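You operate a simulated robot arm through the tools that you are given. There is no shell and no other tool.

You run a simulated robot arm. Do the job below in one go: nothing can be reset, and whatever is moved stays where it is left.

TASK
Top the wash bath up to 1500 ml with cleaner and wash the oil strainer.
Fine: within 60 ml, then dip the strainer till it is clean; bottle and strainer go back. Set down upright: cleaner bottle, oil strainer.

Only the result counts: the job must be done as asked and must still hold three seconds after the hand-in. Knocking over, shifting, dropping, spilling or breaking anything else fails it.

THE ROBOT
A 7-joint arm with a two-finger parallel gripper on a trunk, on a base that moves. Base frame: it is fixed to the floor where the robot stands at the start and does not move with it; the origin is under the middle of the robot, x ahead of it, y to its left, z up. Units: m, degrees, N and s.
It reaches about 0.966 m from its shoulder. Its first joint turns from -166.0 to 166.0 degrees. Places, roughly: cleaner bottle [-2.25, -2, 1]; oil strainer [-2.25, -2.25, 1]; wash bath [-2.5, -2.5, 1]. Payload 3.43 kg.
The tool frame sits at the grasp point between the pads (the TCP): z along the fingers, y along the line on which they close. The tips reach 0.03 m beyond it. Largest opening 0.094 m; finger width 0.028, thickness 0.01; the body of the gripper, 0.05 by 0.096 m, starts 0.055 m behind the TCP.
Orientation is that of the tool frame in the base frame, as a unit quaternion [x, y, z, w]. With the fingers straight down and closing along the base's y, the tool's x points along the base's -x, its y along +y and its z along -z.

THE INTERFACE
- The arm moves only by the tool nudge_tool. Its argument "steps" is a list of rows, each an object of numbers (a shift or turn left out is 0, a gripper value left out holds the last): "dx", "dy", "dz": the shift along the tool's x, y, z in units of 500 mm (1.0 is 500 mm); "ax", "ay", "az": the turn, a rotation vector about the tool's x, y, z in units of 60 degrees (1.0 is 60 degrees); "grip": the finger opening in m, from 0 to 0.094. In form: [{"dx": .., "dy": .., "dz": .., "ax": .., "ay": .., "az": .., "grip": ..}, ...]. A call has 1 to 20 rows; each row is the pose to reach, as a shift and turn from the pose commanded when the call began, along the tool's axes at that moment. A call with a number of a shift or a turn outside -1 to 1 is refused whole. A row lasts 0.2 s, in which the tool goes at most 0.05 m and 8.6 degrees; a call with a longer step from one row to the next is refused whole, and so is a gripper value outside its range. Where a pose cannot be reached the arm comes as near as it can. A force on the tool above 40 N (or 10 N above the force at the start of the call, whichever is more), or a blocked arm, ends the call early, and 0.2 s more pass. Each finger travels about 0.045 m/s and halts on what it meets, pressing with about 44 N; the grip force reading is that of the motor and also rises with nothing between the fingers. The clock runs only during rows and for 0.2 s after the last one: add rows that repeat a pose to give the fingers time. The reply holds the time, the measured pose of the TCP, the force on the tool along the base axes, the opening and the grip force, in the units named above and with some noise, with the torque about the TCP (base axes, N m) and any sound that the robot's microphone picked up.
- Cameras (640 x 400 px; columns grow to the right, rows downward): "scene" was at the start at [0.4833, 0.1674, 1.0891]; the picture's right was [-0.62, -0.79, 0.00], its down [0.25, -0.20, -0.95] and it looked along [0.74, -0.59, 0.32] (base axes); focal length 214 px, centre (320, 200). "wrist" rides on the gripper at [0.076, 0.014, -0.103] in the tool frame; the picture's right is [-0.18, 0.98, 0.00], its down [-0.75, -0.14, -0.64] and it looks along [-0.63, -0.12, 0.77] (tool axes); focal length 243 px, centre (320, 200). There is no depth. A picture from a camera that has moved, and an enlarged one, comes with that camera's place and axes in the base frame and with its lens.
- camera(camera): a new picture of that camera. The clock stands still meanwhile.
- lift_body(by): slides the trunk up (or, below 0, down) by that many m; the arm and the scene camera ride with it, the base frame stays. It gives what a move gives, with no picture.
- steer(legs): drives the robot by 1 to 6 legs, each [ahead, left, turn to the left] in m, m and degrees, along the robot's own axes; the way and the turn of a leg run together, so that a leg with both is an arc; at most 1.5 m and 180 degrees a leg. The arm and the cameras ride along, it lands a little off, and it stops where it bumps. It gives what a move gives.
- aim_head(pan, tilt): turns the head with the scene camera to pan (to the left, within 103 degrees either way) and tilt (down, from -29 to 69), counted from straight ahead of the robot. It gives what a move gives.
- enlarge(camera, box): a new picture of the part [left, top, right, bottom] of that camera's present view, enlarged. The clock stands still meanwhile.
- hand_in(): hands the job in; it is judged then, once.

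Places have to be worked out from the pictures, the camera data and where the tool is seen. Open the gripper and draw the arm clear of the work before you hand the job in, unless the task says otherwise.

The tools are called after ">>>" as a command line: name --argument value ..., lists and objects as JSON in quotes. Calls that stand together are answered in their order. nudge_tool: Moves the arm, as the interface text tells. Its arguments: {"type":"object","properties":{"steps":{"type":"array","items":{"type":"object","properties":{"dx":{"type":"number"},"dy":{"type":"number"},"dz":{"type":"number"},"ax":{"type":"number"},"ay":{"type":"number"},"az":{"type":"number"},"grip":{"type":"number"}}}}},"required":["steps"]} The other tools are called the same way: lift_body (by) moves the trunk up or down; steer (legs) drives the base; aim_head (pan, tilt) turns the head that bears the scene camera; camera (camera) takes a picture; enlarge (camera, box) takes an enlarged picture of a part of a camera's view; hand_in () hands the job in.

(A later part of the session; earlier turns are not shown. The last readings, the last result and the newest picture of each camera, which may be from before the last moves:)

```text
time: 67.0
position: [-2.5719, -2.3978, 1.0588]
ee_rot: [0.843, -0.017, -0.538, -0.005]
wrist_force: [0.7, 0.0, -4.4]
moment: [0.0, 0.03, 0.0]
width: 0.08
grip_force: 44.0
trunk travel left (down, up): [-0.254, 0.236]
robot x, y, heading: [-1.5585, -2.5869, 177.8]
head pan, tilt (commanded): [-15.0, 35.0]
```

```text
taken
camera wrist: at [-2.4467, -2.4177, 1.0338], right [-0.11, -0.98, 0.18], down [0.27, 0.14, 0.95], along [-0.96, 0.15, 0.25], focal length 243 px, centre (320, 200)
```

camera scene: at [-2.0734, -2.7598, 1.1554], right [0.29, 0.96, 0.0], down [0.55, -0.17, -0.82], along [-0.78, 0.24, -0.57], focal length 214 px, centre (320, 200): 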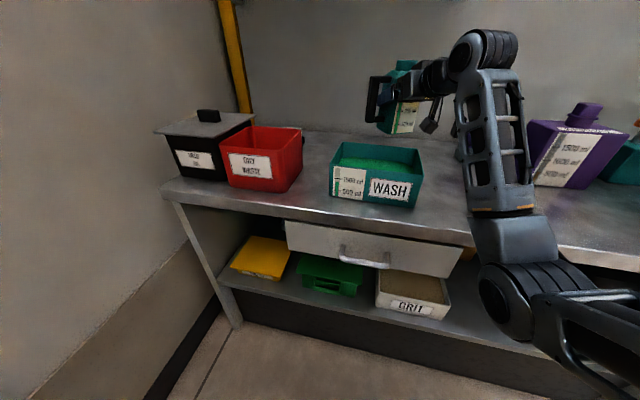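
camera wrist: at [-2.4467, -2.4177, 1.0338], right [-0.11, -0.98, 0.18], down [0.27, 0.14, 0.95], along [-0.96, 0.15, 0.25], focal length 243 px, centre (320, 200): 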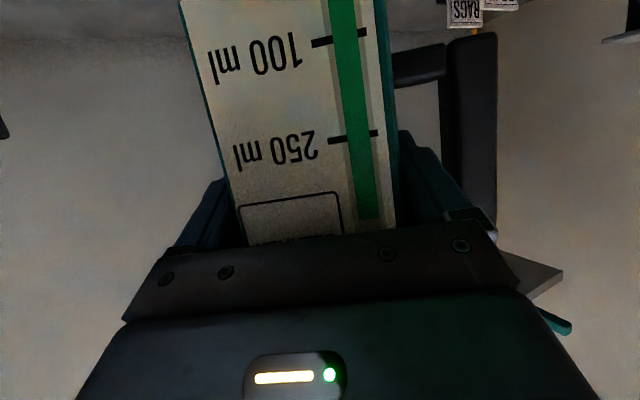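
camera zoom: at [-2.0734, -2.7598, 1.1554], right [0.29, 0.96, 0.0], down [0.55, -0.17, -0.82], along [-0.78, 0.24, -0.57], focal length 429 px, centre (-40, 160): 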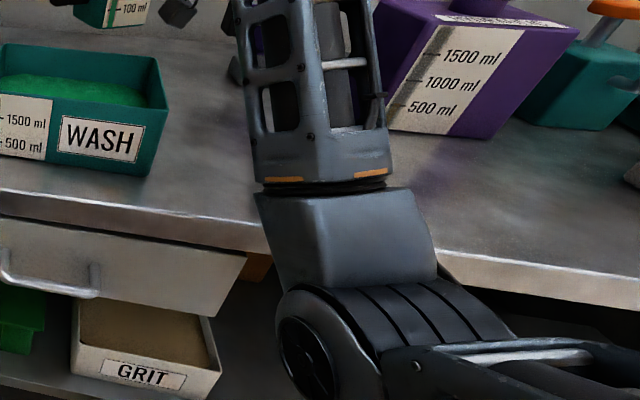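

Clearance to the edge is slim, so I raise the trunk 0.12 m (the elbow rises) and bring the tool back down with the arm.

>>> lift_body --by 0.12

>>> nudge_tool --steps '[{"dx": 0.0544, "dz": 0.0253, "grip": 0.05}, {"dx": 0.1088, "dz": 0.0505}, {"dx": 0.1632, "dz": 0.0758}, {"dx": 0.2177, "dz": 0.101}, {"dx": 0.2177, "dz": 0.101}]'

>>> camera --camera "scene"

```text
time: 68.5
position: [-2.5723, -2.3979, 1.1788]
ee_rot: [0.843, -0.017, -0.538, -0.005]
wrist_force: [-0.3, 0.2, -4.9]
moment: [0.05, -0.03, 0.01]
width: 0.0803
grip_force: 43.7
trunk travel left (down, up): [-0.374, 0.116]
robot x, y, heading: [-1.5586, -2.5846, 178.2]
head pan, tilt (commanded): [-15.0, 35.0]
```

```text
time: 69.7
position: [-2.5711, -2.3983, 1.0587]
ee_rot: [0.843, -0.018, -0.538, -0.006]
wrist_force: [0.1, -0.4, -4.7]
moment: [0.03, -0.02, -0.01]
width: 0.0801
grip_force: 43.5
trunk travel left (down, up): [-0.374, 0.116]
robot x, y, heading: [-1.5635, -2.5862, 178.1]
head pan, tilt (commanded): [-15.0, 35.0]
```

```text
taken
camera scene: at [-2.0735, -2.7598, 1.2754], right [0.29, 0.96, 0.0], down [0.55, -0.17, -0.82], along [-0.78, 0.24, -0.57], focal length 214 px, centre (320, 200)
```

scene: 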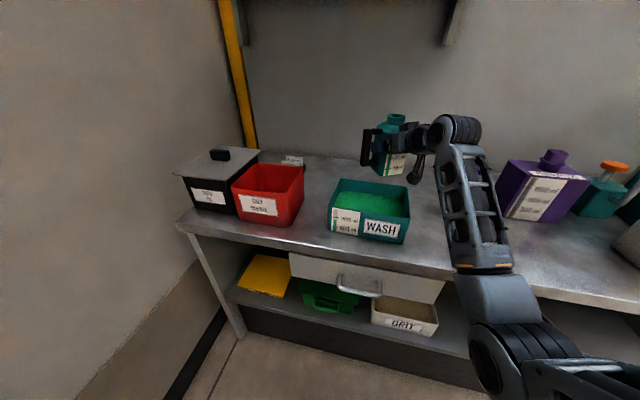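

Now there is more room. I read the bath scale precisely as a baseline before pouring.

>>> enlarge --camera "scene" --box '[322, 200, 370, 240]'

>>> enlarge --camera "scene" --box '[320, 110, 440, 250]'

```text
10.00 times, centred on (346, 220) of scene
camera zoom: at [-2.0735, -2.7598, 1.2754], right [0.29, 0.96, 0.0], down [0.55, -0.17, -0.82], along [-0.78, 0.24, -0.57], focal length 2145 px, centre (60, 0)
```

zoom: 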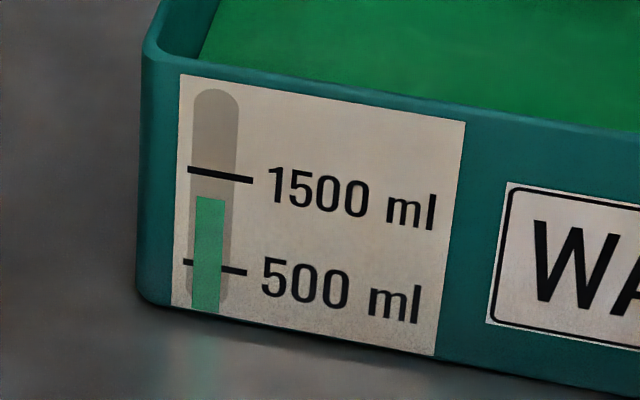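

```text
2.86 times, centred on (380, 180) of scene
camera zoom: at [-2.0735, -2.7598, 1.2754], right [0.29, 0.96, 0.0], down [0.55, -0.17, -0.82], along [-0.78, 0.24, -0.57], focal length 613 px, centre (149, 257)
```

zoom: 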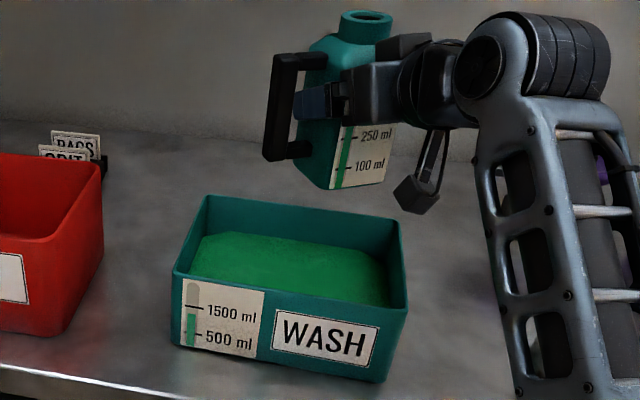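

Here the level reads about 1260 ml. I zoom in harder to fix the baseline.

>>> enlarge --camera "scene" --box '[328, 206, 356, 234]'

```text
14.29 times, centred on (342, 220) of scene
camera zoom: at [-2.0735, -2.7598, 1.2754], right [0.29, 0.96, 0.0], down [0.55, -0.17, -0.82], along [-0.78, 0.24, -0.57], focal length 3064 px, centre (6, -86)
```

zoom: 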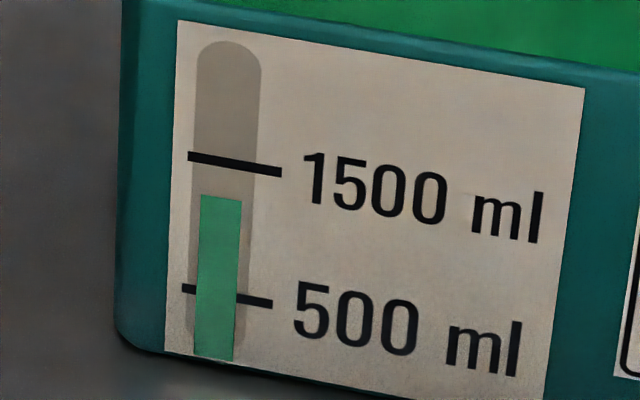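

Baseline is about 1240 ml, so about 260 ml is needed. I begin rolling the bottle to the left about the tool axis, first 56°, which should stay just below pouring.

>>> nudge_tool --steps '[{"az": -0.133, "grip": 0.05}, {"az": -0.266}, {"az": -0.4}, {"az": -0.533}, {"az": -0.666}, {"az": -0.8}, {"az": -0.933}, {"az": -0.933}]'

>>> enlarge --camera "scene" --box '[320, 110, 440, 250]'

```text
time: 71.5
position: [-2.5723, -2.3987, 1.0594]
ee_rot: [0.752, 0.381, -0.473, -0.257]
wrist_force: [0.8, 0.2, -5.1]
moment: [-0.04, -0.01, 0.02]
width: 0.0803
grip_force: 43.8
trunk travel left (down, up): [-0.374, 0.116]
robot x, y, heading: [-1.5616, -2.5829, 177.9]
head pan, tilt (commanded): [-15.0, 35.0]
```

```text
2.86 times, centred on (380, 180) of scene
camera zoom: at [-2.0735, -2.7598, 1.2754], right [0.29, 0.96, 0.0], down [0.55, -0.17, -0.82], along [-0.78, 0.24, -0.57], focal length 613 px, centre (149, 257)
```

zoom: 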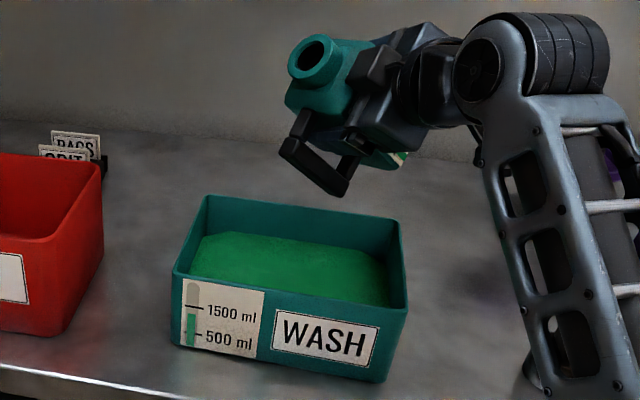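

The roll works and the mouth is over the bath at about (-2.56,-2.45). I tilt further in small steps, watching the bath scale.

>>> nudge_tool --steps '[{"az": -0.1, "grip": 0.05}, {"az": -0.2}, {"az": -0.3}, {"az": -0.3}]'

>>> enlarge --camera "scene" --box '[320, 110, 440, 250]'

```text
time: 72.5
position: [-2.5728, -2.3976, 1.0585]
ee_rot: [0.683, 0.494, -0.426, -0.328]
wrist_force: [0.1, 0.6, -4.7]
moment: [-0.04, -0.02, -0.01]
width: 0.0801
grip_force: 43.6
trunk travel left (down, up): [-0.374, 0.116]
robot x, y, heading: [-1.5562, -2.5903, 178.0]
head pan, tilt (commanded): [-15.0, 35.0]
```

```text
2.86 times, centred on (380, 180) of scene
camera zoom: at [-2.0735, -2.7598, 1.2754], right [0.29, 0.96, 0.0], down [0.55, -0.17, -0.82], along [-0.78, 0.24, -0.57], focal length 613 px, centre (149, 257)
```

zoom: 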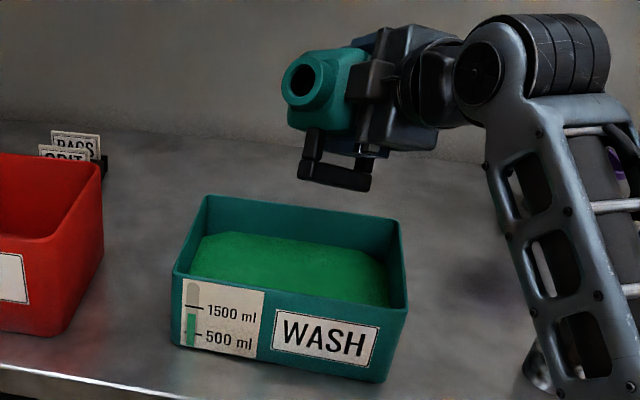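

At about 66° tilt nothing flows yet. I tilt another 6° and hold briefly.

>>> nudge_tool --steps '[{"az": -0.05, "grip": 0.05}, {"az": -0.1}, {"az": -0.1}]'

>>> enlarge --camera "scene" --box '[320, 110, 440, 250]'

```text
time: 73.3
position: [-2.5725, -2.3986, 1.0592]
ee_rot: [0.656, 0.529, -0.409, -0.349]
wrist_force: [0.0, -0.7, -5.1]
moment: [-0.01, 0.02, 0.01]
width: 0.08
grip_force: 43.8
trunk travel left (down, up): [-0.374, 0.116]
robot x, y, heading: [-1.5563, -2.5855, 178.0]
head pan, tilt (commanded): [-15.0, 35.0]
```

```text
2.86 times, centred on (380, 180) of scene
camera zoom: at [-2.0735, -2.7598, 1.2754], right [0.29, 0.96, 0.0], down [0.55, -0.17, -0.82], along [-0.78, 0.24, -0.57], focal length 613 px, centre (149, 257)
```

zoom: 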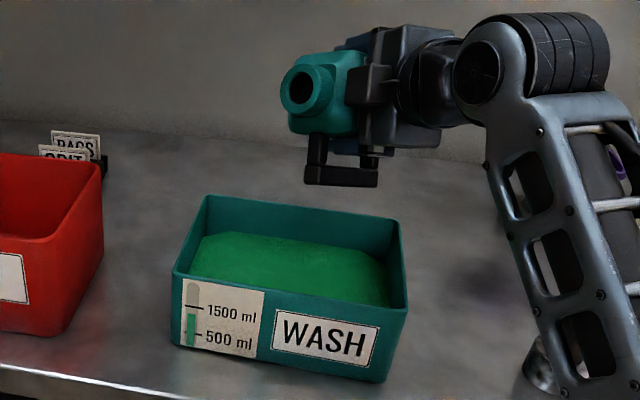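

Still no flow at about 71° tilt. Another 5°.

>>> nudge_tool --steps '[{"az": -0.05, "grip": 0.05}, {"az": -0.083}, {"az": -0.083}]'

>>> enlarge --camera "scene" --box '[320, 110, 440, 250]'

```text
time: 74.1
position: [-2.5728, -2.3989, 1.0603]
ee_rot: [0.633, 0.557, -0.393, -0.367]
wrist_force: [1.1, 0.5, -4.7]
moment: [0.01, -0.05, 0.0]
width: 0.0804
grip_force: 44.7
trunk travel left (down, up): [-0.374, 0.116]
robot x, y, heading: [-1.564, -2.5851, 178.0]
head pan, tilt (commanded): [-15.0, 35.0]
```

```text
2.86 times, centred on (380, 180) of scene
camera zoom: at [-2.0735, -2.7598, 1.2754], right [0.29, 0.96, 0.0], down [0.55, -0.17, -0.82], along [-0.78, 0.24, -0.57], focal length 613 px, centre (149, 257)
```

zoom: 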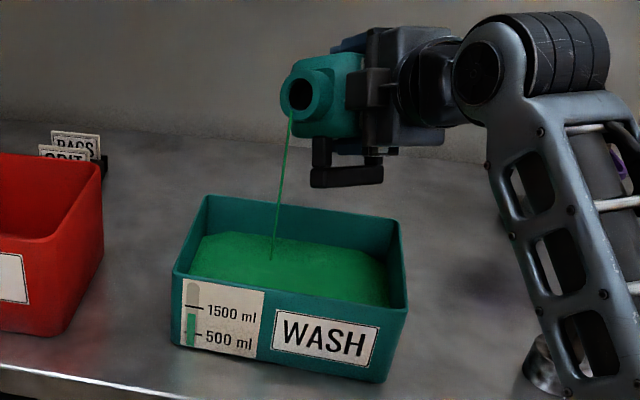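

The stream has started (about 75° tilt) and lands inside the bath with good margin. I hold for a moment and read the scale to gauge the flow.

>>> nudge_tool --steps '[{"grip": 0.05}, {"grip": 0.05}, {"grip": 0.05}, {"grip": 0.05}, {"grip": 0.05}]'

>>> enlarge --camera "scene" --box '[328, 206, 356, 234]'

>>> enlarge --camera "scene" --box '[320, 110, 440, 250]'

```text
time: 75.3
position: [-2.573, -2.3979, 1.0601]
ee_rot: [0.633, 0.556, -0.393, -0.368]
wrist_force: [0.3, -0.3, -3.9]
moment: [-0.04, -0.02, 0.0]
width: 0.0803
grip_force: 44.7
trunk travel left (down, up): [-0.374, 0.116]
robot x, y, heading: [-1.5618, -2.5816, 178.0]
head pan, tilt (commanded): [-15.0, 35.0]
```

```text
14.29 times, centred on (342, 220) of scene
camera zoom: at [-2.0735, -2.7598, 1.2754], right [0.29, 0.96, 0.0], down [0.55, -0.17, -0.82], along [-0.78, 0.24, -0.57], focal length 3064 px, centre (6, -86)
```

zoom: 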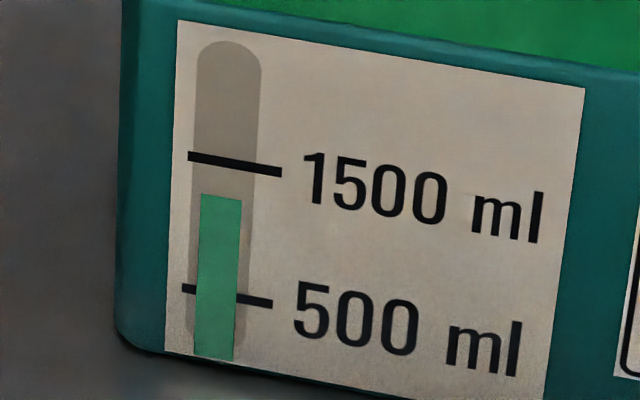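

```text
2.86 times, centred on (380, 180) of scene
camera zoom: at [-2.0735, -2.7598, 1.2754], right [0.29, 0.96, 0.0], down [0.55, -0.17, -0.82], along [-0.78, 0.24, -0.57], focal length 613 px, centre (149, 257)
```

zoom: 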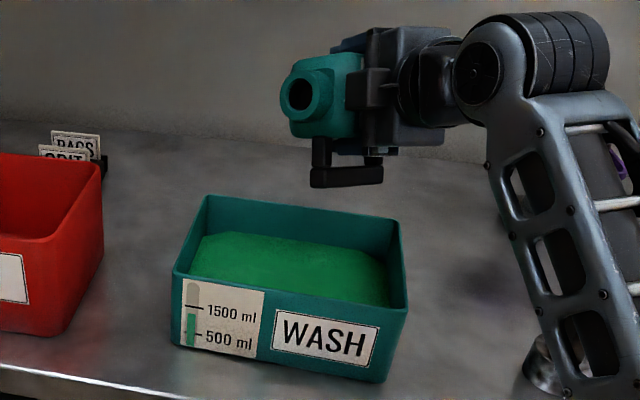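

A small amount flowed (level up about 10 ml) and the stream stopped by itself, so flow follows tilt closely. I continue with 4° more.

>>> nudge_tool --steps '[{"az": -0.033, "grip": 0.05}, {"az": -0.067}, {"az": -0.067}, {"az": -0.067}, {"az": -0.067}, {"az": -0.067}]'

>>> enlarge --camera "scene" --box '[328, 206, 356, 234]'

>>> enlarge --camera "scene" --box '[320, 110, 440, 250]'

```text
time: 76.7
position: [-2.5722, -2.3979, 1.0598]
ee_rot: [0.613, 0.578, -0.381, -0.381]
wrist_force: [0.2, 0.5, -4.5]
moment: [0.0, -0.04, 0.02]
width: 0.0805
grip_force: 43.5
trunk travel left (down, up): [-0.374, 0.116]
robot x, y, heading: [-1.5623, -2.5833, 177.9]
head pan, tilt (commanded): [-15.0, 35.0]
```

```text
14.29 times, centred on (342, 220) of scene
camera zoom: at [-2.0735, -2.7598, 1.2754], right [0.29, 0.96, 0.0], down [0.55, -0.17, -0.82], along [-0.78, 0.24, -0.57], focal length 3064 px, centre (6, -86)
```

zoom: 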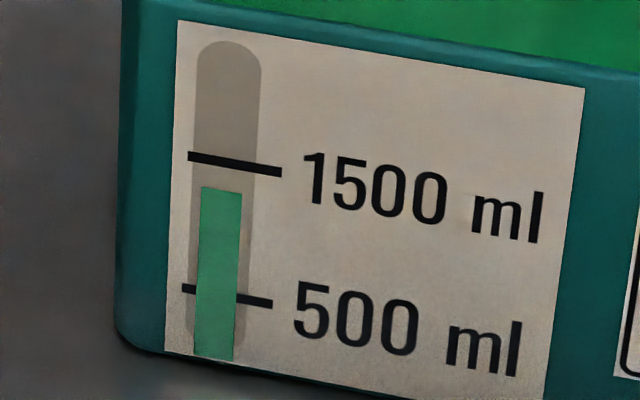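

```text
2.86 times, centred on (380, 180) of scene
camera zoom: at [-2.0735, -2.7598, 1.2754], right [0.29, 0.96, 0.0], down [0.55, -0.17, -0.82], along [-0.78, 0.24, -0.57], focal length 613 px, centre (149, 257)
```

zoom: 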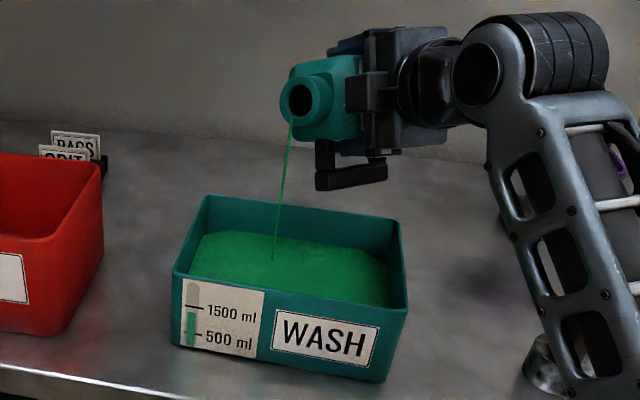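

The level has risen to about 1300 ml with a thin stream still running. Another 4°.

>>> nudge_tool --steps '[{"az": -0.033, "grip": 0.05}, {"az": -0.067}, {"az": -0.067}, {"az": -0.067}, {"az": -0.067}, {"az": -0.067}]'

>>> enlarge --camera "scene" --box '[328, 206, 356, 234]'

>>> enlarge --camera "scene" --box '[320, 110, 440, 250]'

```text
time: 78.1
position: [-2.5718, -2.3982, 1.0599]
ee_rot: [0.592, 0.599, -0.367, -0.394]
wrist_force: [-0.6, -0.2, -3.7]
moment: [-0.02, -0.04, 0.02]
width: 0.0804
grip_force: 43.8
trunk travel left (down, up): [-0.374, 0.116]
robot x, y, heading: [-1.5625, -2.5841, 178.2]
head pan, tilt (commanded): [-15.0, 35.0]
```

```text
14.29 times, centred on (342, 220) of scene
camera zoom: at [-2.0735, -2.7598, 1.2754], right [0.29, 0.96, 0.0], down [0.55, -0.17, -0.82], along [-0.78, 0.24, -0.57], focal length 3064 px, centre (6, -86)
```

zoom: 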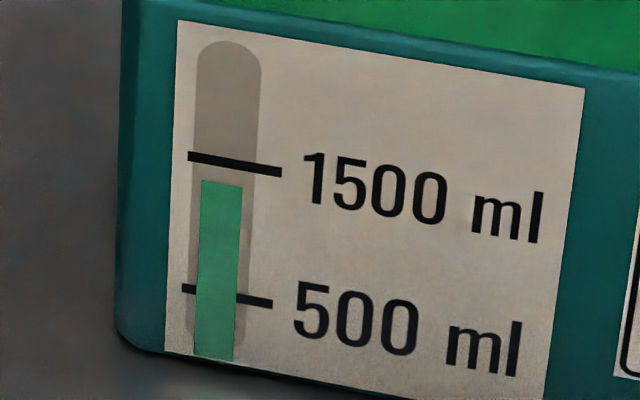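

```text
2.86 times, centred on (380, 180) of scene
camera zoom: at [-2.0735, -2.7598, 1.2754], right [0.29, 0.96, 0.0], down [0.55, -0.17, -0.82], along [-0.78, 0.24, -0.57], focal length 613 px, centre (149, 257)
```

zoom: 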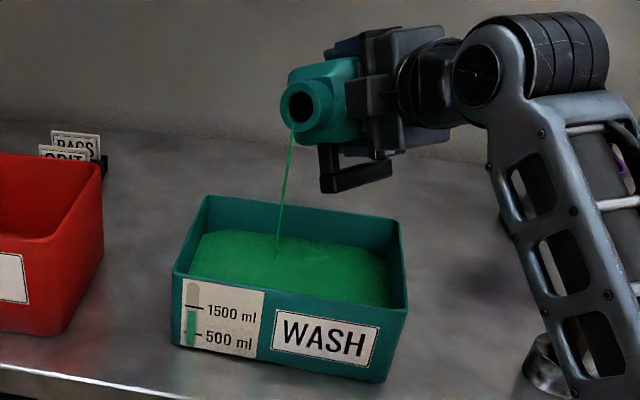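

About 1350 ml now. I tilt another 4° and hold.

>>> nudge_tool --steps '[{"az": -0.033, "grip": 0.05}, {"az": -0.067}, {"az": -0.067}, {"az": -0.067}, {"az": -0.067}, {"az": -0.067}]'

>>> enlarge --camera "scene" --box '[328, 206, 356, 234]'

>>> enlarge --camera "scene" --box '[320, 110, 440, 250]'

```text
time: 79.5
position: [-2.5717, -2.3993, 1.0596]
ee_rot: [0.571, 0.62, -0.352, -0.407]
wrist_force: [-0.8, 0.9, -2.9]
moment: [-0.01, 0.02, 0.0]
width: 0.0803
grip_force: 43.8
trunk travel left (down, up): [-0.374, 0.116]
robot x, y, heading: [-1.5618, -2.586, 178.1]
head pan, tilt (commanded): [-15.0, 35.0]
```

```text
14.29 times, centred on (342, 220) of scene
camera zoom: at [-2.0734, -2.7598, 1.2755], right [0.29, 0.96, 0.0], down [0.55, -0.17, -0.82], along [-0.78, 0.24, -0.57], focal length 3064 px, centre (6, -86)
```

zoom: 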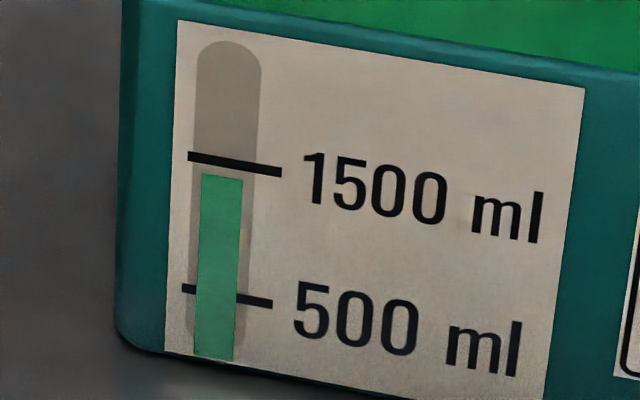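

```text
2.86 times, centred on (380, 180) of scene
camera zoom: at [-2.0734, -2.7598, 1.2755], right [0.29, 0.96, 0.0], down [0.55, -0.17, -0.82], along [-0.78, 0.24, -0.57], focal length 613 px, centre (149, 257)
```

zoom: 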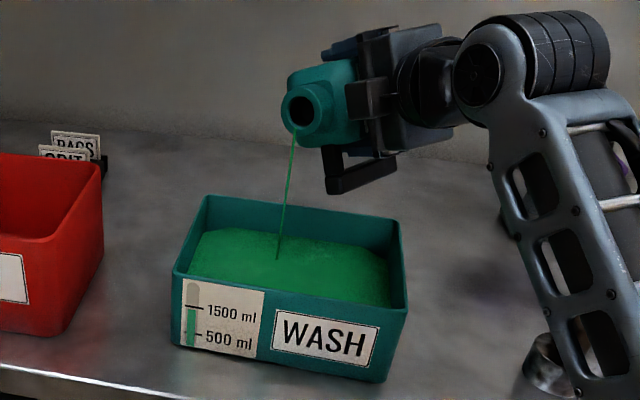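

About 1400 ml. Another 4°.

>>> nudge_tool --steps '[{"az": -0.033, "grip": 0.05}, {"az": -0.067}, {"az": -0.067}, {"az": -0.067}, {"az": -0.067}, {"az": -0.067}]'

>>> enlarge --camera "scene" --box '[328, 206, 356, 234]'

>>> enlarge --camera "scene" --box '[320, 110, 440, 250]'

```text
time: 80.9
position: [-2.5725, -2.3981, 1.0607]
ee_rot: [0.549, 0.639, -0.338, -0.418]
wrist_force: [-0.8, -0.1, -2.6]
moment: [0.01, 0.0, -0.01]
width: 0.0801
grip_force: 44.0
trunk travel left (down, up): [-0.374, 0.116]
robot x, y, heading: [-1.5592, -2.5868, 178.0]
head pan, tilt (commanded): [-15.0, 35.0]
```

```text
14.29 times, centred on (342, 220) of scene
camera zoom: at [-2.0734, -2.7598, 1.2755], right [0.29, 0.96, 0.0], down [0.55, -0.17, -0.82], along [-0.78, 0.24, -0.57], focal length 3064 px, centre (6, -86)
```

zoom: 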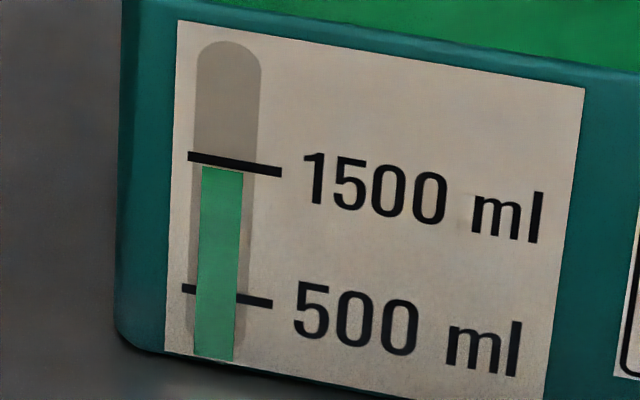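

```text
2.86 times, centred on (380, 180) of scene
camera zoom: at [-2.0734, -2.7598, 1.2755], right [0.29, 0.96, 0.0], down [0.55, -0.17, -0.82], along [-0.78, 0.24, -0.57], focal length 613 px, centre (149, 257)
```

zoom: 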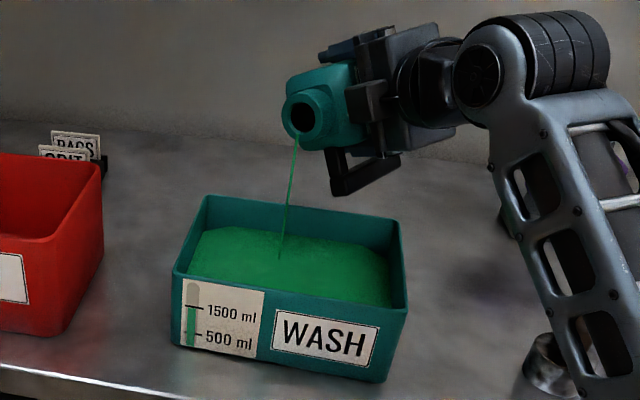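

About 1450 ml with the thin stream still running. A final 2.5° step and hold.

>>> nudge_tool --steps '[{"az": -0.02, "grip": 0.05}, {"az": -0.04}, {"az": -0.04}, {"az": -0.04}, {"az": -0.04}, {"az": -0.04}]'

>>> enlarge --camera "scene" --box '[328, 206, 356, 234]'

>>> enlarge --camera "scene" --box '[320, 110, 440, 250]'

```text
time: 82.3
position: [-2.5725, -2.3987, 1.059]
ee_rot: [0.536, 0.651, -0.33, -0.425]
wrist_force: [0.4, -0.3, -2.1]
moment: [-0.02, -0.03, 0.0]
width: 0.08
grip_force: 43.7
trunk travel left (down, up): [-0.374, 0.116]
robot x, y, heading: [-1.5583, -2.5859, 178.0]
head pan, tilt (commanded): [-15.0, 35.0]
```

```text
14.29 times, centred on (342, 220) of scene
camera zoom: at [-2.0734, -2.7598, 1.2755], right [0.29, 0.96, 0.0], down [0.55, -0.17, -0.82], along [-0.78, 0.24, -0.57], focal length 3064 px, centre (6, -86)
```

zoom: 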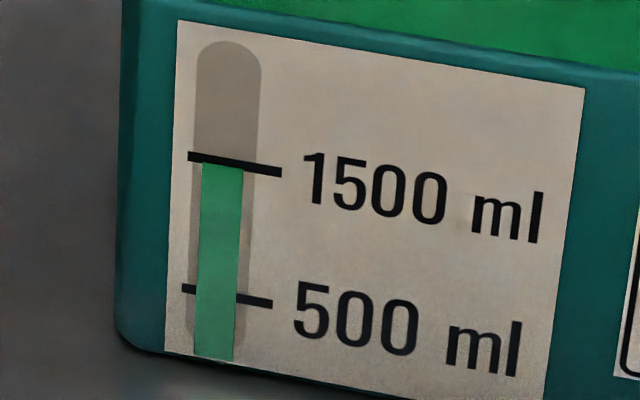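

```text
2.86 times, centred on (380, 180) of scene
camera zoom: at [-2.0734, -2.7598, 1.2755], right [0.29, 0.96, 0.0], down [0.55, -0.17, -0.82], along [-0.78, 0.24, -0.57], focal length 613 px, centre (149, 257)
```

zoom: 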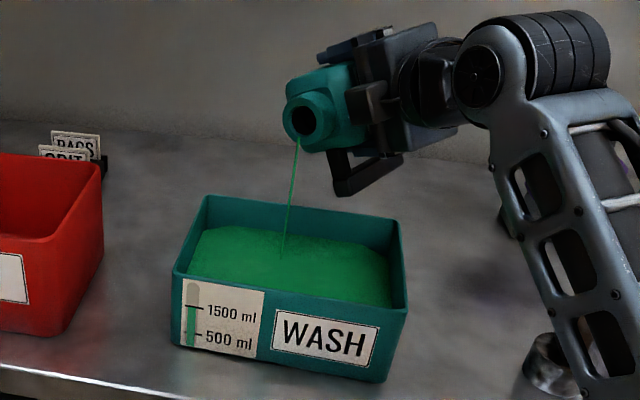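

The level now stands right at the 1500 ml tick (about 1490 ml). I roll the bottle back upright.

>>> nudge_tool --steps '[{"az": 0.12, "grip": 0.05}, {"az": 0.25}, {"az": 0.38}, {"az": 0.5}, {"az": 0.62}, {"az": 0.75}, {"az": 0.88}, {"az": 1.0}]'

>>> nudge_tool --steps '[{"az": 0.12, "grip": 0.05}, {"az": 0.24}, {"az": 0.36}, {"az": 0.48}, {"az": 0.6}, {"az": 0.724}, {"az": 0.724}]'

>>> enlarge --camera "scene" --box '[328, 206, 356, 234]'

>>> camera --camera "wrist"

>>> camera --camera "scene"

```text
time: 84.1
position: [-2.5717, -2.397, 1.0605]
ee_rot: [0.789, 0.294, -0.499, -0.204]
wrist_force: [0.0, -0.4, -1.7]
moment: [0.01, -0.02, 0.0]
width: 0.0801
grip_force: 43.9
trunk travel left (down, up): [-0.374, 0.116]
robot x, y, heading: [-1.5584, -2.584, 178.1]
head pan, tilt (commanded): [-15.0, 35.0]
```

```text
time: 85.7
position: [-2.5712, -2.3984, 1.0596]
ee_rot: [0.842, -0.019, -0.538, -0.006]
wrist_force: [-0.5, -0.1, -2.5]
moment: [0.04, -0.01, 0.02]
width: 0.0801
grip_force: 43.9
trunk travel left (down, up): [-0.374, 0.116]
robot x, y, heading: [-1.5572, -2.5857, 178.0]
head pan, tilt (commanded): [-15.0, 35.0]
```

```text
14.29 times, centred on (342, 220) of scene
camera zoom: at [-2.0734, -2.7598, 1.2755], right [0.29, 0.96, 0.0], down [0.55, -0.17, -0.82], along [-0.78, 0.24, -0.57], focal length 3064 px, centre (6, -86)
```

zoom: 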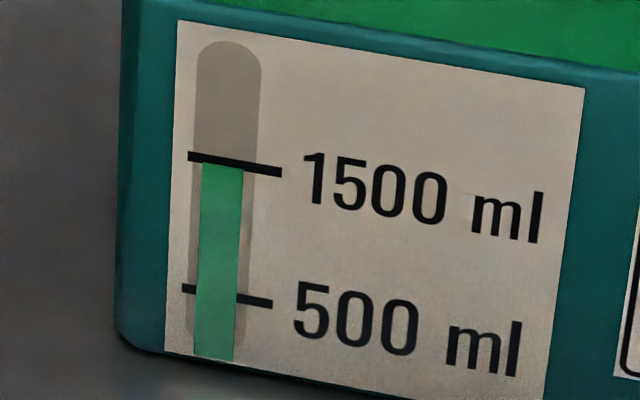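

```text
taken
camera wrist: at [-2.4464, -2.4193, 1.0342], right [-0.11, -0.98, 0.18], down [0.27, 0.14, 0.95], along [-0.96, 0.15, 0.25], focal length 243 px, centre (320, 200)
```

wrist: 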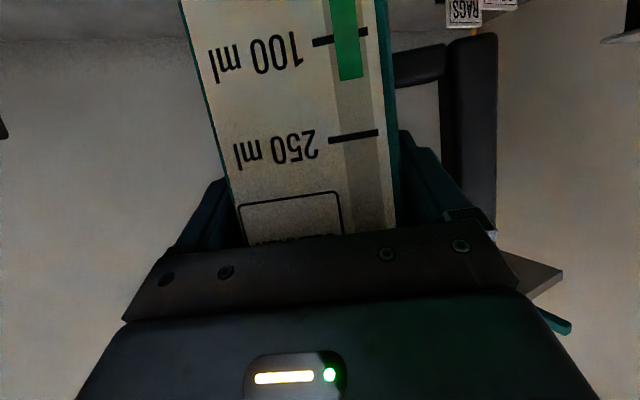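

```text
taken
camera scene: at [-2.0734, -2.7598, 1.2755], right [0.29, 0.96, 0.0], down [0.55, -0.17, -0.82], along [-0.78, 0.24, -0.57], focal length 214 px, centre (320, 200)
```

scene: 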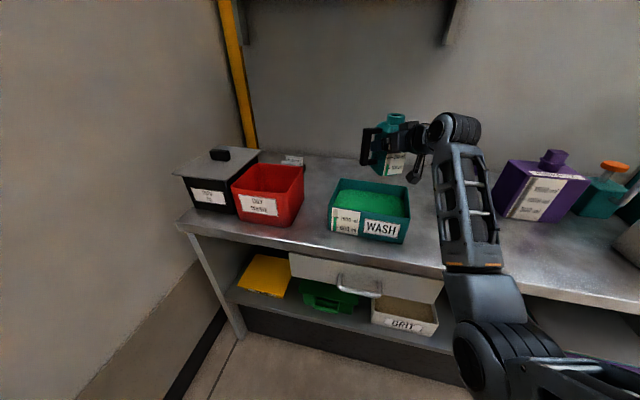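

The bath stands at about 1485–1490 ml and the bottle at about 155 ml, which agree. Now I retract the upright bottle the way it came, before turning the base back.

>>> nudge_tool --steps '[{"dx": 0.02, "dy": 0.025, "dz": -0.052, "grip": 0.05}, {"dx": 0.04, "dy": 0.049, "dz": -0.103}, {"dx": 0.06, "dy": 0.074, "dz": -0.155}, {"dx": 0.08, "dy": 0.099, "dz": -0.207}, {"dx": 0.1, "dy": 0.124, "dz": -0.258}, {"dx": 0.119, "dy": 0.148, "dz": -0.31}, {"dx": 0.119, "dy": 0.148, "dz": -0.31}]'

>>> camera --camera "scene"

```text
time: 87.3
position: [-2.4086, -2.4768, 1.0711]
ee_rot: [0.843, -0.018, -0.538, -0.005]
wrist_force: [-0.3, -0.1, -2.8]
moment: [0.01, 0.02, 0.0]
width: 0.0801
grip_force: 43.8
trunk travel left (down, up): [-0.374, 0.116]
robot x, y, heading: [-1.5606, -2.5905, 178.0]
head pan, tilt (commanded): [-15.0, 35.0]
```

```text
taken
camera scene: at [-2.0734, -2.7598, 1.2755], right [0.29, 0.96, 0.0], down [0.55, -0.17, -0.82], along [-0.78, 0.24, -0.57], focal length 214 px, centre (320, 200)
```

scene: 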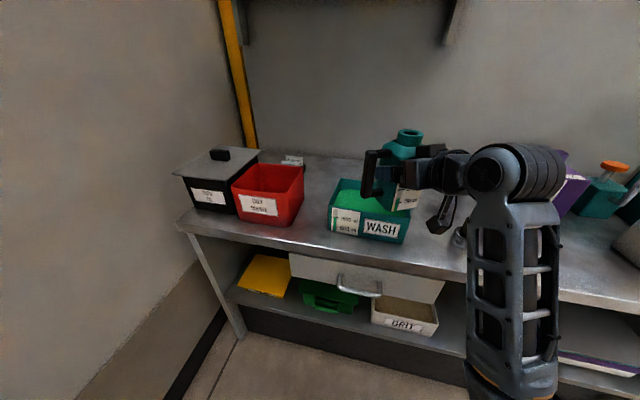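

Retracted cleanly. I turn the base back right by 30.3° to bring the bottle over its old place.

>>> steer --legs '[[0, 0, -15.2], [0, 0, -15.2]]'

>>> camera --camera "scene"

>>> camera --camera "wrist"

```text
time: 89.5
position: [-2.2409, -2.0684, 1.07]
ee_rot: [0.81, -0.234, -0.519, -0.144]
wrist_force: [-0.5, -0.1, -1.6]
moment: [0.04, 0.0, -0.02]
width: 0.0801
grip_force: 43.8
trunk travel left (down, up): [-0.374, 0.116]
robot x, y, heading: [-1.5585, -2.5825, 148.1]
head pan, tilt (commanded): [-15.0, 35.0]
```

```text
taken
camera scene: at [-2.0919, -2.4802, 1.2755], right [0.73, 0.68, 0.0], down [0.39, -0.42, -0.82], along [-0.56, 0.6, -0.57], focal length 214 px, centre (320, 200)
```

scene: 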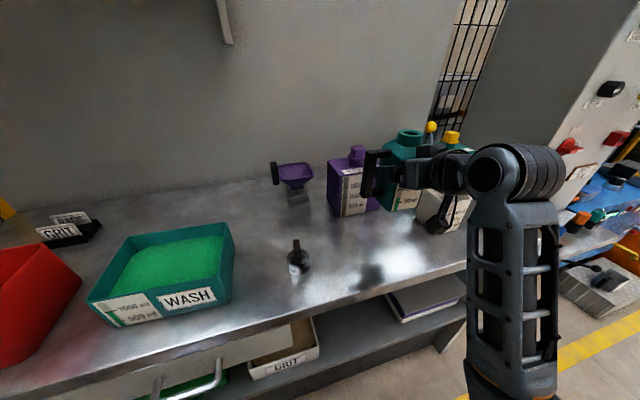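

```text
taken
camera wrist: at [-2.1413, -2.1481, 1.0451], right [-0.58, -0.79, 0.18], down [0.3, -0.01, 0.95], along [-0.75, 0.61, 0.25], focal length 243 px, centre (320, 200)
```

wrist: 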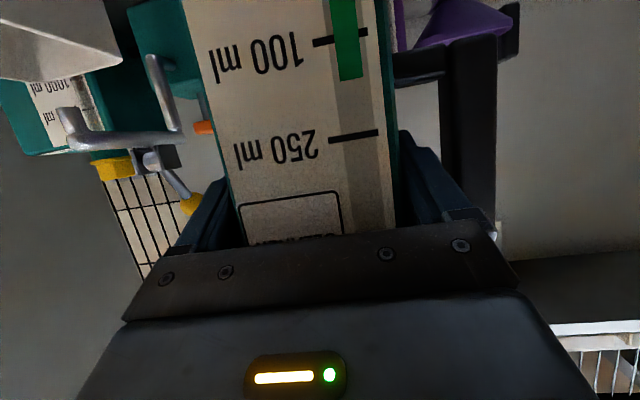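

The pose is within 2–3 mm of the grasp pose, and the bottle hasn't slipped in the grip. I lower it towards z=0.933.

>>> nudge_tool --steps '[{"dx": 0.05, "dy": -0.001, "dz": 0.0226, "grip": 0.05}, {"dx": 0.1, "dy": -0.002, "dz": 0.0452}, {"dx": 0.15, "dy": -0.003, "dz": 0.0678}, {"dx": 0.2, "dy": -0.004, "dz": 0.0904}, {"dx": 0.235, "dy": -0.005, "dz": 0.106}, {"dx": 0.2496, "dy": -0.005, "dz": 0.113}, {"dx": 0.2496, "dy": -0.005, "dz": 0.113}]'

>>> enlarge --camera "scene" --box '[340, 120, 500, 260]'

>>> camera --camera "wrist"

```text
time: 91.1
position: [-2.2395, -2.0682, 0.9332]
ee_rot: [0.81, -0.233, -0.519, -0.143]
wrist_force: [0.2, 0.2, -1.9]
moment: [-0.04, 0.01, -0.01]
width: 0.0801
grip_force: 43.8
trunk travel left (down, up): [-0.374, 0.116]
robot x, y, heading: [-1.5624, -2.5846, 148.0]
head pan, tilt (commanded): [-15.0, 35.0]
```

```text
2.86 times, centred on (420, 190) of scene
camera zoom: at [-2.0919, -2.4802, 1.2755], right [0.73, 0.68, 0.0], down [0.39, -0.42, -0.82], along [-0.56, 0.6, -0.57], focal length 613 px, centre (34, 229)
```

zoom: 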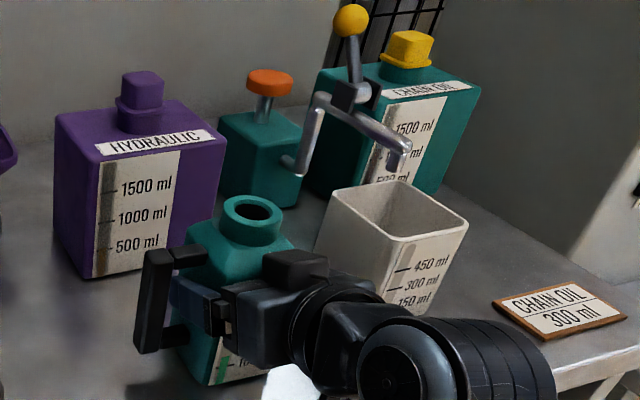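

```text
taken
camera wrist: at [-2.1402, -2.1481, 0.9072], right [-0.58, -0.79, 0.18], down [0.3, -0.01, 0.95], along [-0.75, 0.61, 0.25], focal length 243 px, centre (320, 200)
```

wrist: 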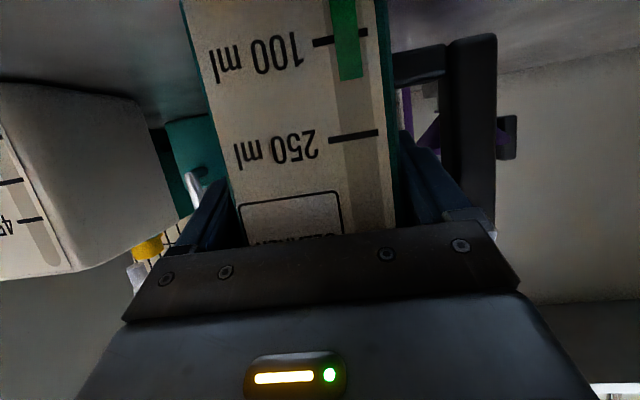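

About 2.5 mm above the surface by the readings. I lower gently by 3 mm.

>>> nudge_tool --steps '[{"dx": 0.0018, "dz": 0.0008, "grip": 0.05}, {"dx": 0.0036, "dz": 0.0017}, {"dx": 0.0054, "dz": 0.0025}, {"dx": 0.0054, "dz": 0.0025}]'

```text
time: 92.1
position: [-2.2402, -2.0678, 0.9328]
ee_rot: [0.809, -0.233, -0.52, -0.144]
wrist_force: [0.2, 0.2, 2.7]
moment: [0.22, 0.05, 0.04]
width: 0.0798
grip_force: 44.3
trunk travel left (down, up): [-0.374, 0.116]
robot x, y, heading: [-1.5607, -2.5846, 148.1]
head pan, tilt (commanded): [-15.0, 35.0]
```

The force flipped from -2 N to +2.7 N: the bottle stands on the bench. I open the gripper.

>>> nudge_tool --steps '[{"grip": 0.094}, {"grip": 0.094}, {"grip": 0.094}, {"grip": 0.094}]'

>>> camera --camera "wrist"

```text
time: 93.1
position: [-2.2399, -2.0684, 0.93]
ee_rot: [0.81, -0.233, -0.519, -0.143]
wrist_force: [0.4, 0.7, 0.3]
moment: [0.0, -0.02, -0.06]
width: 0.0942
grip_force: 0.0
trunk travel left (down, up): [-0.374, 0.116]
robot x, y, heading: [-1.5628, -2.586, 148.1]
head pan, tilt (commanded): [-15.0, 35.0]
```

```text
taken
camera wrist: at [-2.14, -2.1484, 0.9049], right [-0.58, -0.79, 0.18], down [0.3, -0.01, 0.95], along [-0.75, 0.61, 0.25], focal length 243 px, centre (320, 200)
```

wrist: 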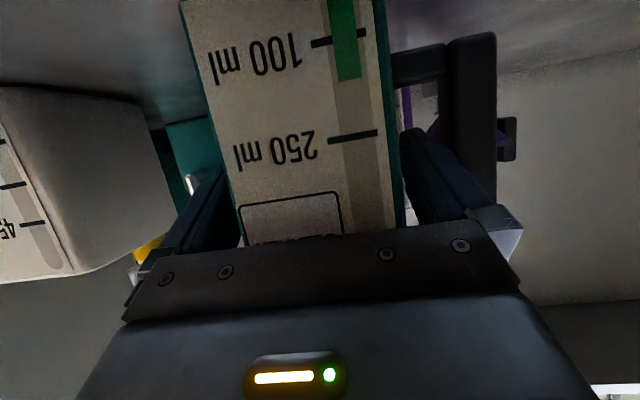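

Released; the bottle stands upright where it was. I withdraw along the finger axis in small steps.

>>> nudge_tool --steps '[{"dz": -0.03, "grip": 0.094}, {"dz": -0.06}, {"dz": -0.09}, {"dz": -0.09}]'

```text
time: 94.1
position: [-2.2028, -2.0892, 0.95]
ee_rot: [0.809, -0.234, -0.519, -0.143]
wrist_force: [0.0, 0.8, 0.2]
moment: [0.02, 0.02, -0.05]
width: 0.0942
grip_force: 0.1
trunk travel left (down, up): [-0.374, 0.116]
robot x, y, heading: [-1.5589, -2.5864, 148.0]
head pan, tilt (commanded): [-15.0, 35.0]
```

Clean so far. I withdraw another 0.05 m.

>>> nudge_tool --steps '[{"dz": -0.03, "grip": 0.094}, {"dz": -0.06}, {"dz": -0.09}, {"dz": -0.11}, {"dz": -0.11}]'

>>> camera --camera "wrist"

```text
time: 95.3
position: [-2.1614, -2.1162, 0.9732]
ee_rot: [0.81, -0.234, -0.519, -0.143]
wrist_force: [0.7, -0.3, -0.4]
moment: [-0.02, 0.0, -0.01]
width: 0.094
grip_force: 0.0
trunk travel left (down, up): [-0.374, 0.116]
robot x, y, heading: [-1.5618, -2.5838, 147.9]
head pan, tilt (commanded): [-15.0, 35.0]
```

```text
taken
camera wrist: at [-2.0618, -2.196, 0.9472], right [-0.58, -0.79, 0.18], down [0.3, -0.01, 0.95], along [-0.75, 0.61, 0.25], focal length 243 px, centre (320, 200)
```

wrist: 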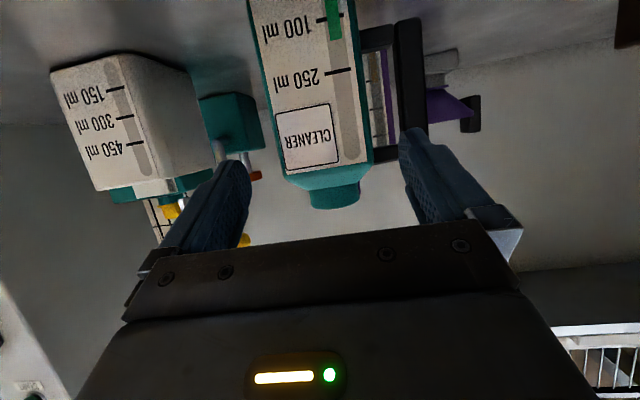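

The fingers are clear of the bottle and it stands upright. I raise the trunk fully, which lifts the gripper straight up past the bottle top.

>>> lift_body --by 0.115

>>> aim_head --pan -10 --tilt 45

>>> camera --camera "scene"

```text
time: 96.7
position: [-2.1612, -2.1168, 1.0873]
ee_rot: [0.81, -0.234, -0.518, -0.143]
wrist_force: [0.5, 0.4, -0.5]
moment: [0.04, 0.04, 0.0]
width: 0.0943
grip_force: 0.0
trunk travel left (down, up): [-0.489, 0.001]
robot x, y, heading: [-1.5583, -2.5863, 148.0]
head pan, tilt (commanded): [-15.0, 35.0]
```

```text
time: 97.4
position: [-2.1611, -2.117, 1.0879]
ee_rot: [0.81, -0.234, -0.518, -0.143]
wrist_force: [-0.4, -0.1, 0.1]
moment: [-0.01, 0.0, 0.02]
width: 0.0941
grip_force: 0.0
trunk travel left (down, up): [-0.489, 0.001]
robot x, y, heading: [-1.5616, -2.5861, 148.1]
head pan, tilt (commanded): [-10.0, 45.0]
```

```text
taken
camera scene: at [-2.0923, -2.4902, 1.3757], right [0.67, 0.74, 0.0], down [0.53, -0.47, -0.71], along [-0.53, 0.47, -0.71], focal length 214 px, centre (320, 200)
```

scene: 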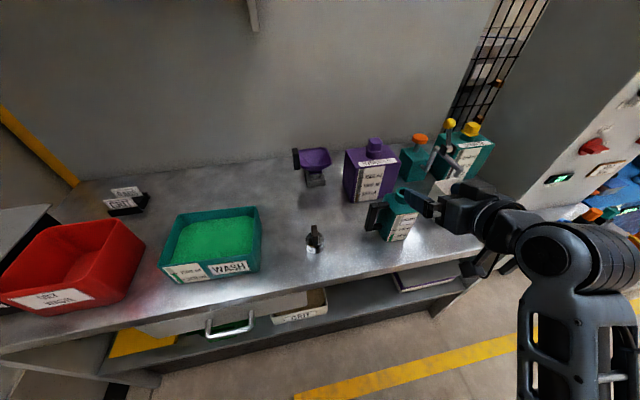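

The view is clear: strainer at about (315,240) px in the open. I swing the gripper left over the strainer while pitching the fingers down.

>>> nudge_tool --steps '[{"dx": -0.0125, "dy": 0.0586, "dz": 0.0163, "ay": 0.119, "grip": 0.094}, {"dx": -0.025, "dy": 0.117, "dz": 0.0325, "ay": 0.2375}, {"dx": -0.0375, "dy": 0.176, "dz": 0.0488, "ay": 0.356}, {"dx": -0.05, "dy": 0.2345, "dz": 0.065, "ay": 0.475}, {"dx": -0.0625, "dy": 0.293, "dz": 0.081, "ay": 0.594}, {"dx": -0.075, "dy": 0.352, "dz": 0.0975, "ay": 0.7125}, {"dx": -0.0875, "dy": 0.41, "dz": 0.114, "ay": 0.831}, {"dx": -0.1, "dy": 0.469, "dz": 0.13, "ay": 0.95}, {"dx": -0.1, "dy": 0.469, "dz": 0.13, "ay": 0.95}]'

>>> camera --camera "scene"

>>> camera --camera "wrist"

```text
time: 99.4
position: [-2.3542, -2.2735, 1.1078]
ee_rot: [0.959, -0.273, -0.068, -0.014]
wrist_force: [0.0, 0.2, 0.1]
moment: [-0.02, 0.05, 0.03]
width: 0.0942
grip_force: 0.1
out of reach, approached as far as the arm can: row 5
trunk travel left (down, up): [-0.489, 0.001]
robot x, y, heading: [-1.5606, -2.5873, 148.5]
head pan, tilt (commanded): [-10.0, 45.0]
```

```text
taken
camera scene: at [-2.0923, -2.4905, 1.3756], right [0.67, 0.74, 0.0], down [0.53, -0.47, -0.71], along [-0.53, 0.47, -0.71], focal length 214 px, centre (320, 200)
```

scene: 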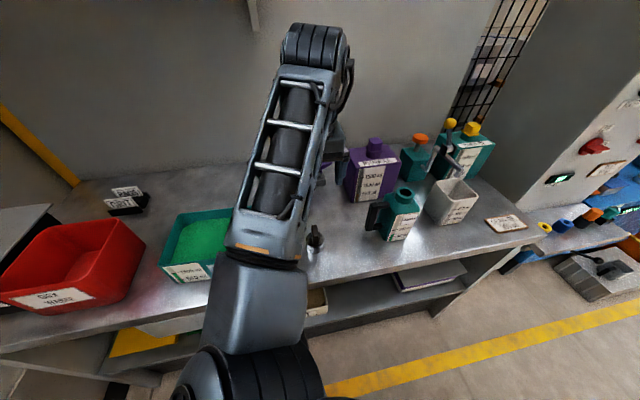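

```text
taken
camera wrist: at [-2.284, -2.3336, 1.1986], right [-0.67, -0.74, 0.04], down [-0.48, 0.47, 0.74], along [-0.56, 0.48, -0.67], focal length 243 px, centre (320, 200)
```

wrist: 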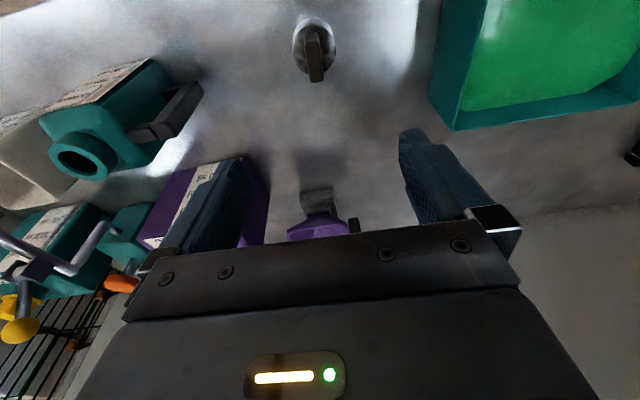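

The tool reached the spot above the strainer, but the elbow swung to the left under the head. I look around the arm to see where the elbow and forearm are relative to the bench edge.

>>> aim_head --pan -20 --tilt 69

>>> camera --camera "scene"

>>> aim_head --pan -80 --tilt 50

>>> camera --camera "scene"

```text
time: 100.3
position: [-2.3534, -2.2722, 1.1094]
ee_rot: [0.959, -0.274, -0.07, -0.014]
wrist_force: [0.0, -0.4, 0.4]
moment: [0.0, -0.01, -0.03]
width: 0.0937
grip_force: 0.0
trunk travel left (down, up): [-0.489, 0.001]
robot x, y, heading: [-1.5607, -2.5849, 148.3]
head pan, tilt (commanded): [-20.0, 68.8]
```

```text
taken
camera scene: at [-2.0663, -2.5006, 1.3469], right [0.79, 0.62, 0.0], down [0.58, -0.73, -0.36], along [-0.22, 0.29, -0.93], focal length 214 px, centre (320, 200)
```

scene: 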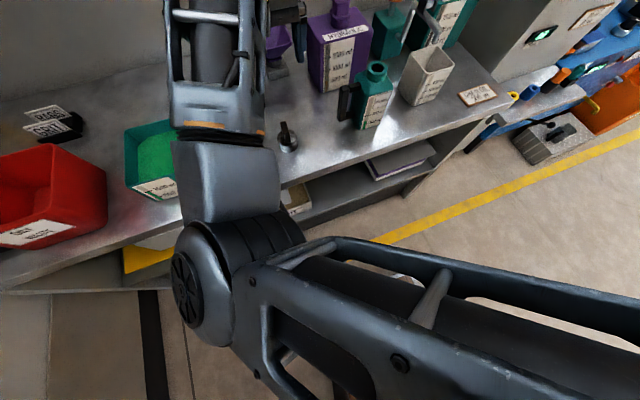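

```text
time: 101.6
position: [-2.3539, -2.2724, 1.1082]
ee_rot: [0.959, -0.274, -0.07, -0.014]
wrist_force: [-0.2, 1.2, -0.3]
moment: [0.0, 0.0, -0.03]
width: 0.0938
grip_force: 0.1
trunk travel left (down, up): [-0.489, 0.001]
robot x, y, heading: [-1.5597, -2.5877, 148.1]
head pan, tilt (commanded): [-80.0, 50.0]
```

```text
taken
camera scene: at [-2.0031, -2.4732, 1.3688], right [0.93, -0.37, 0.0], down [-0.29, -0.71, -0.64], along [0.24, 0.6, -0.77], focal length 214 px, centre (320, 200)
```

scene: 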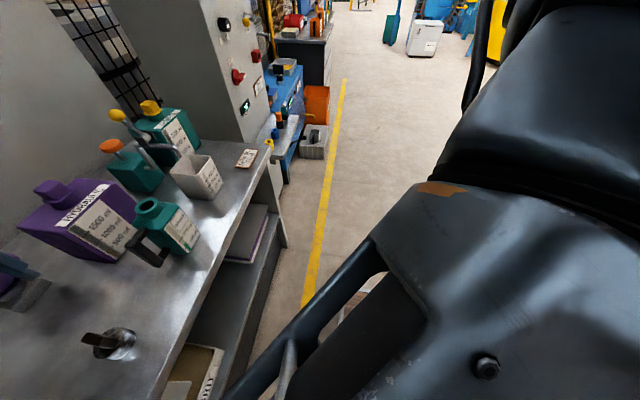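

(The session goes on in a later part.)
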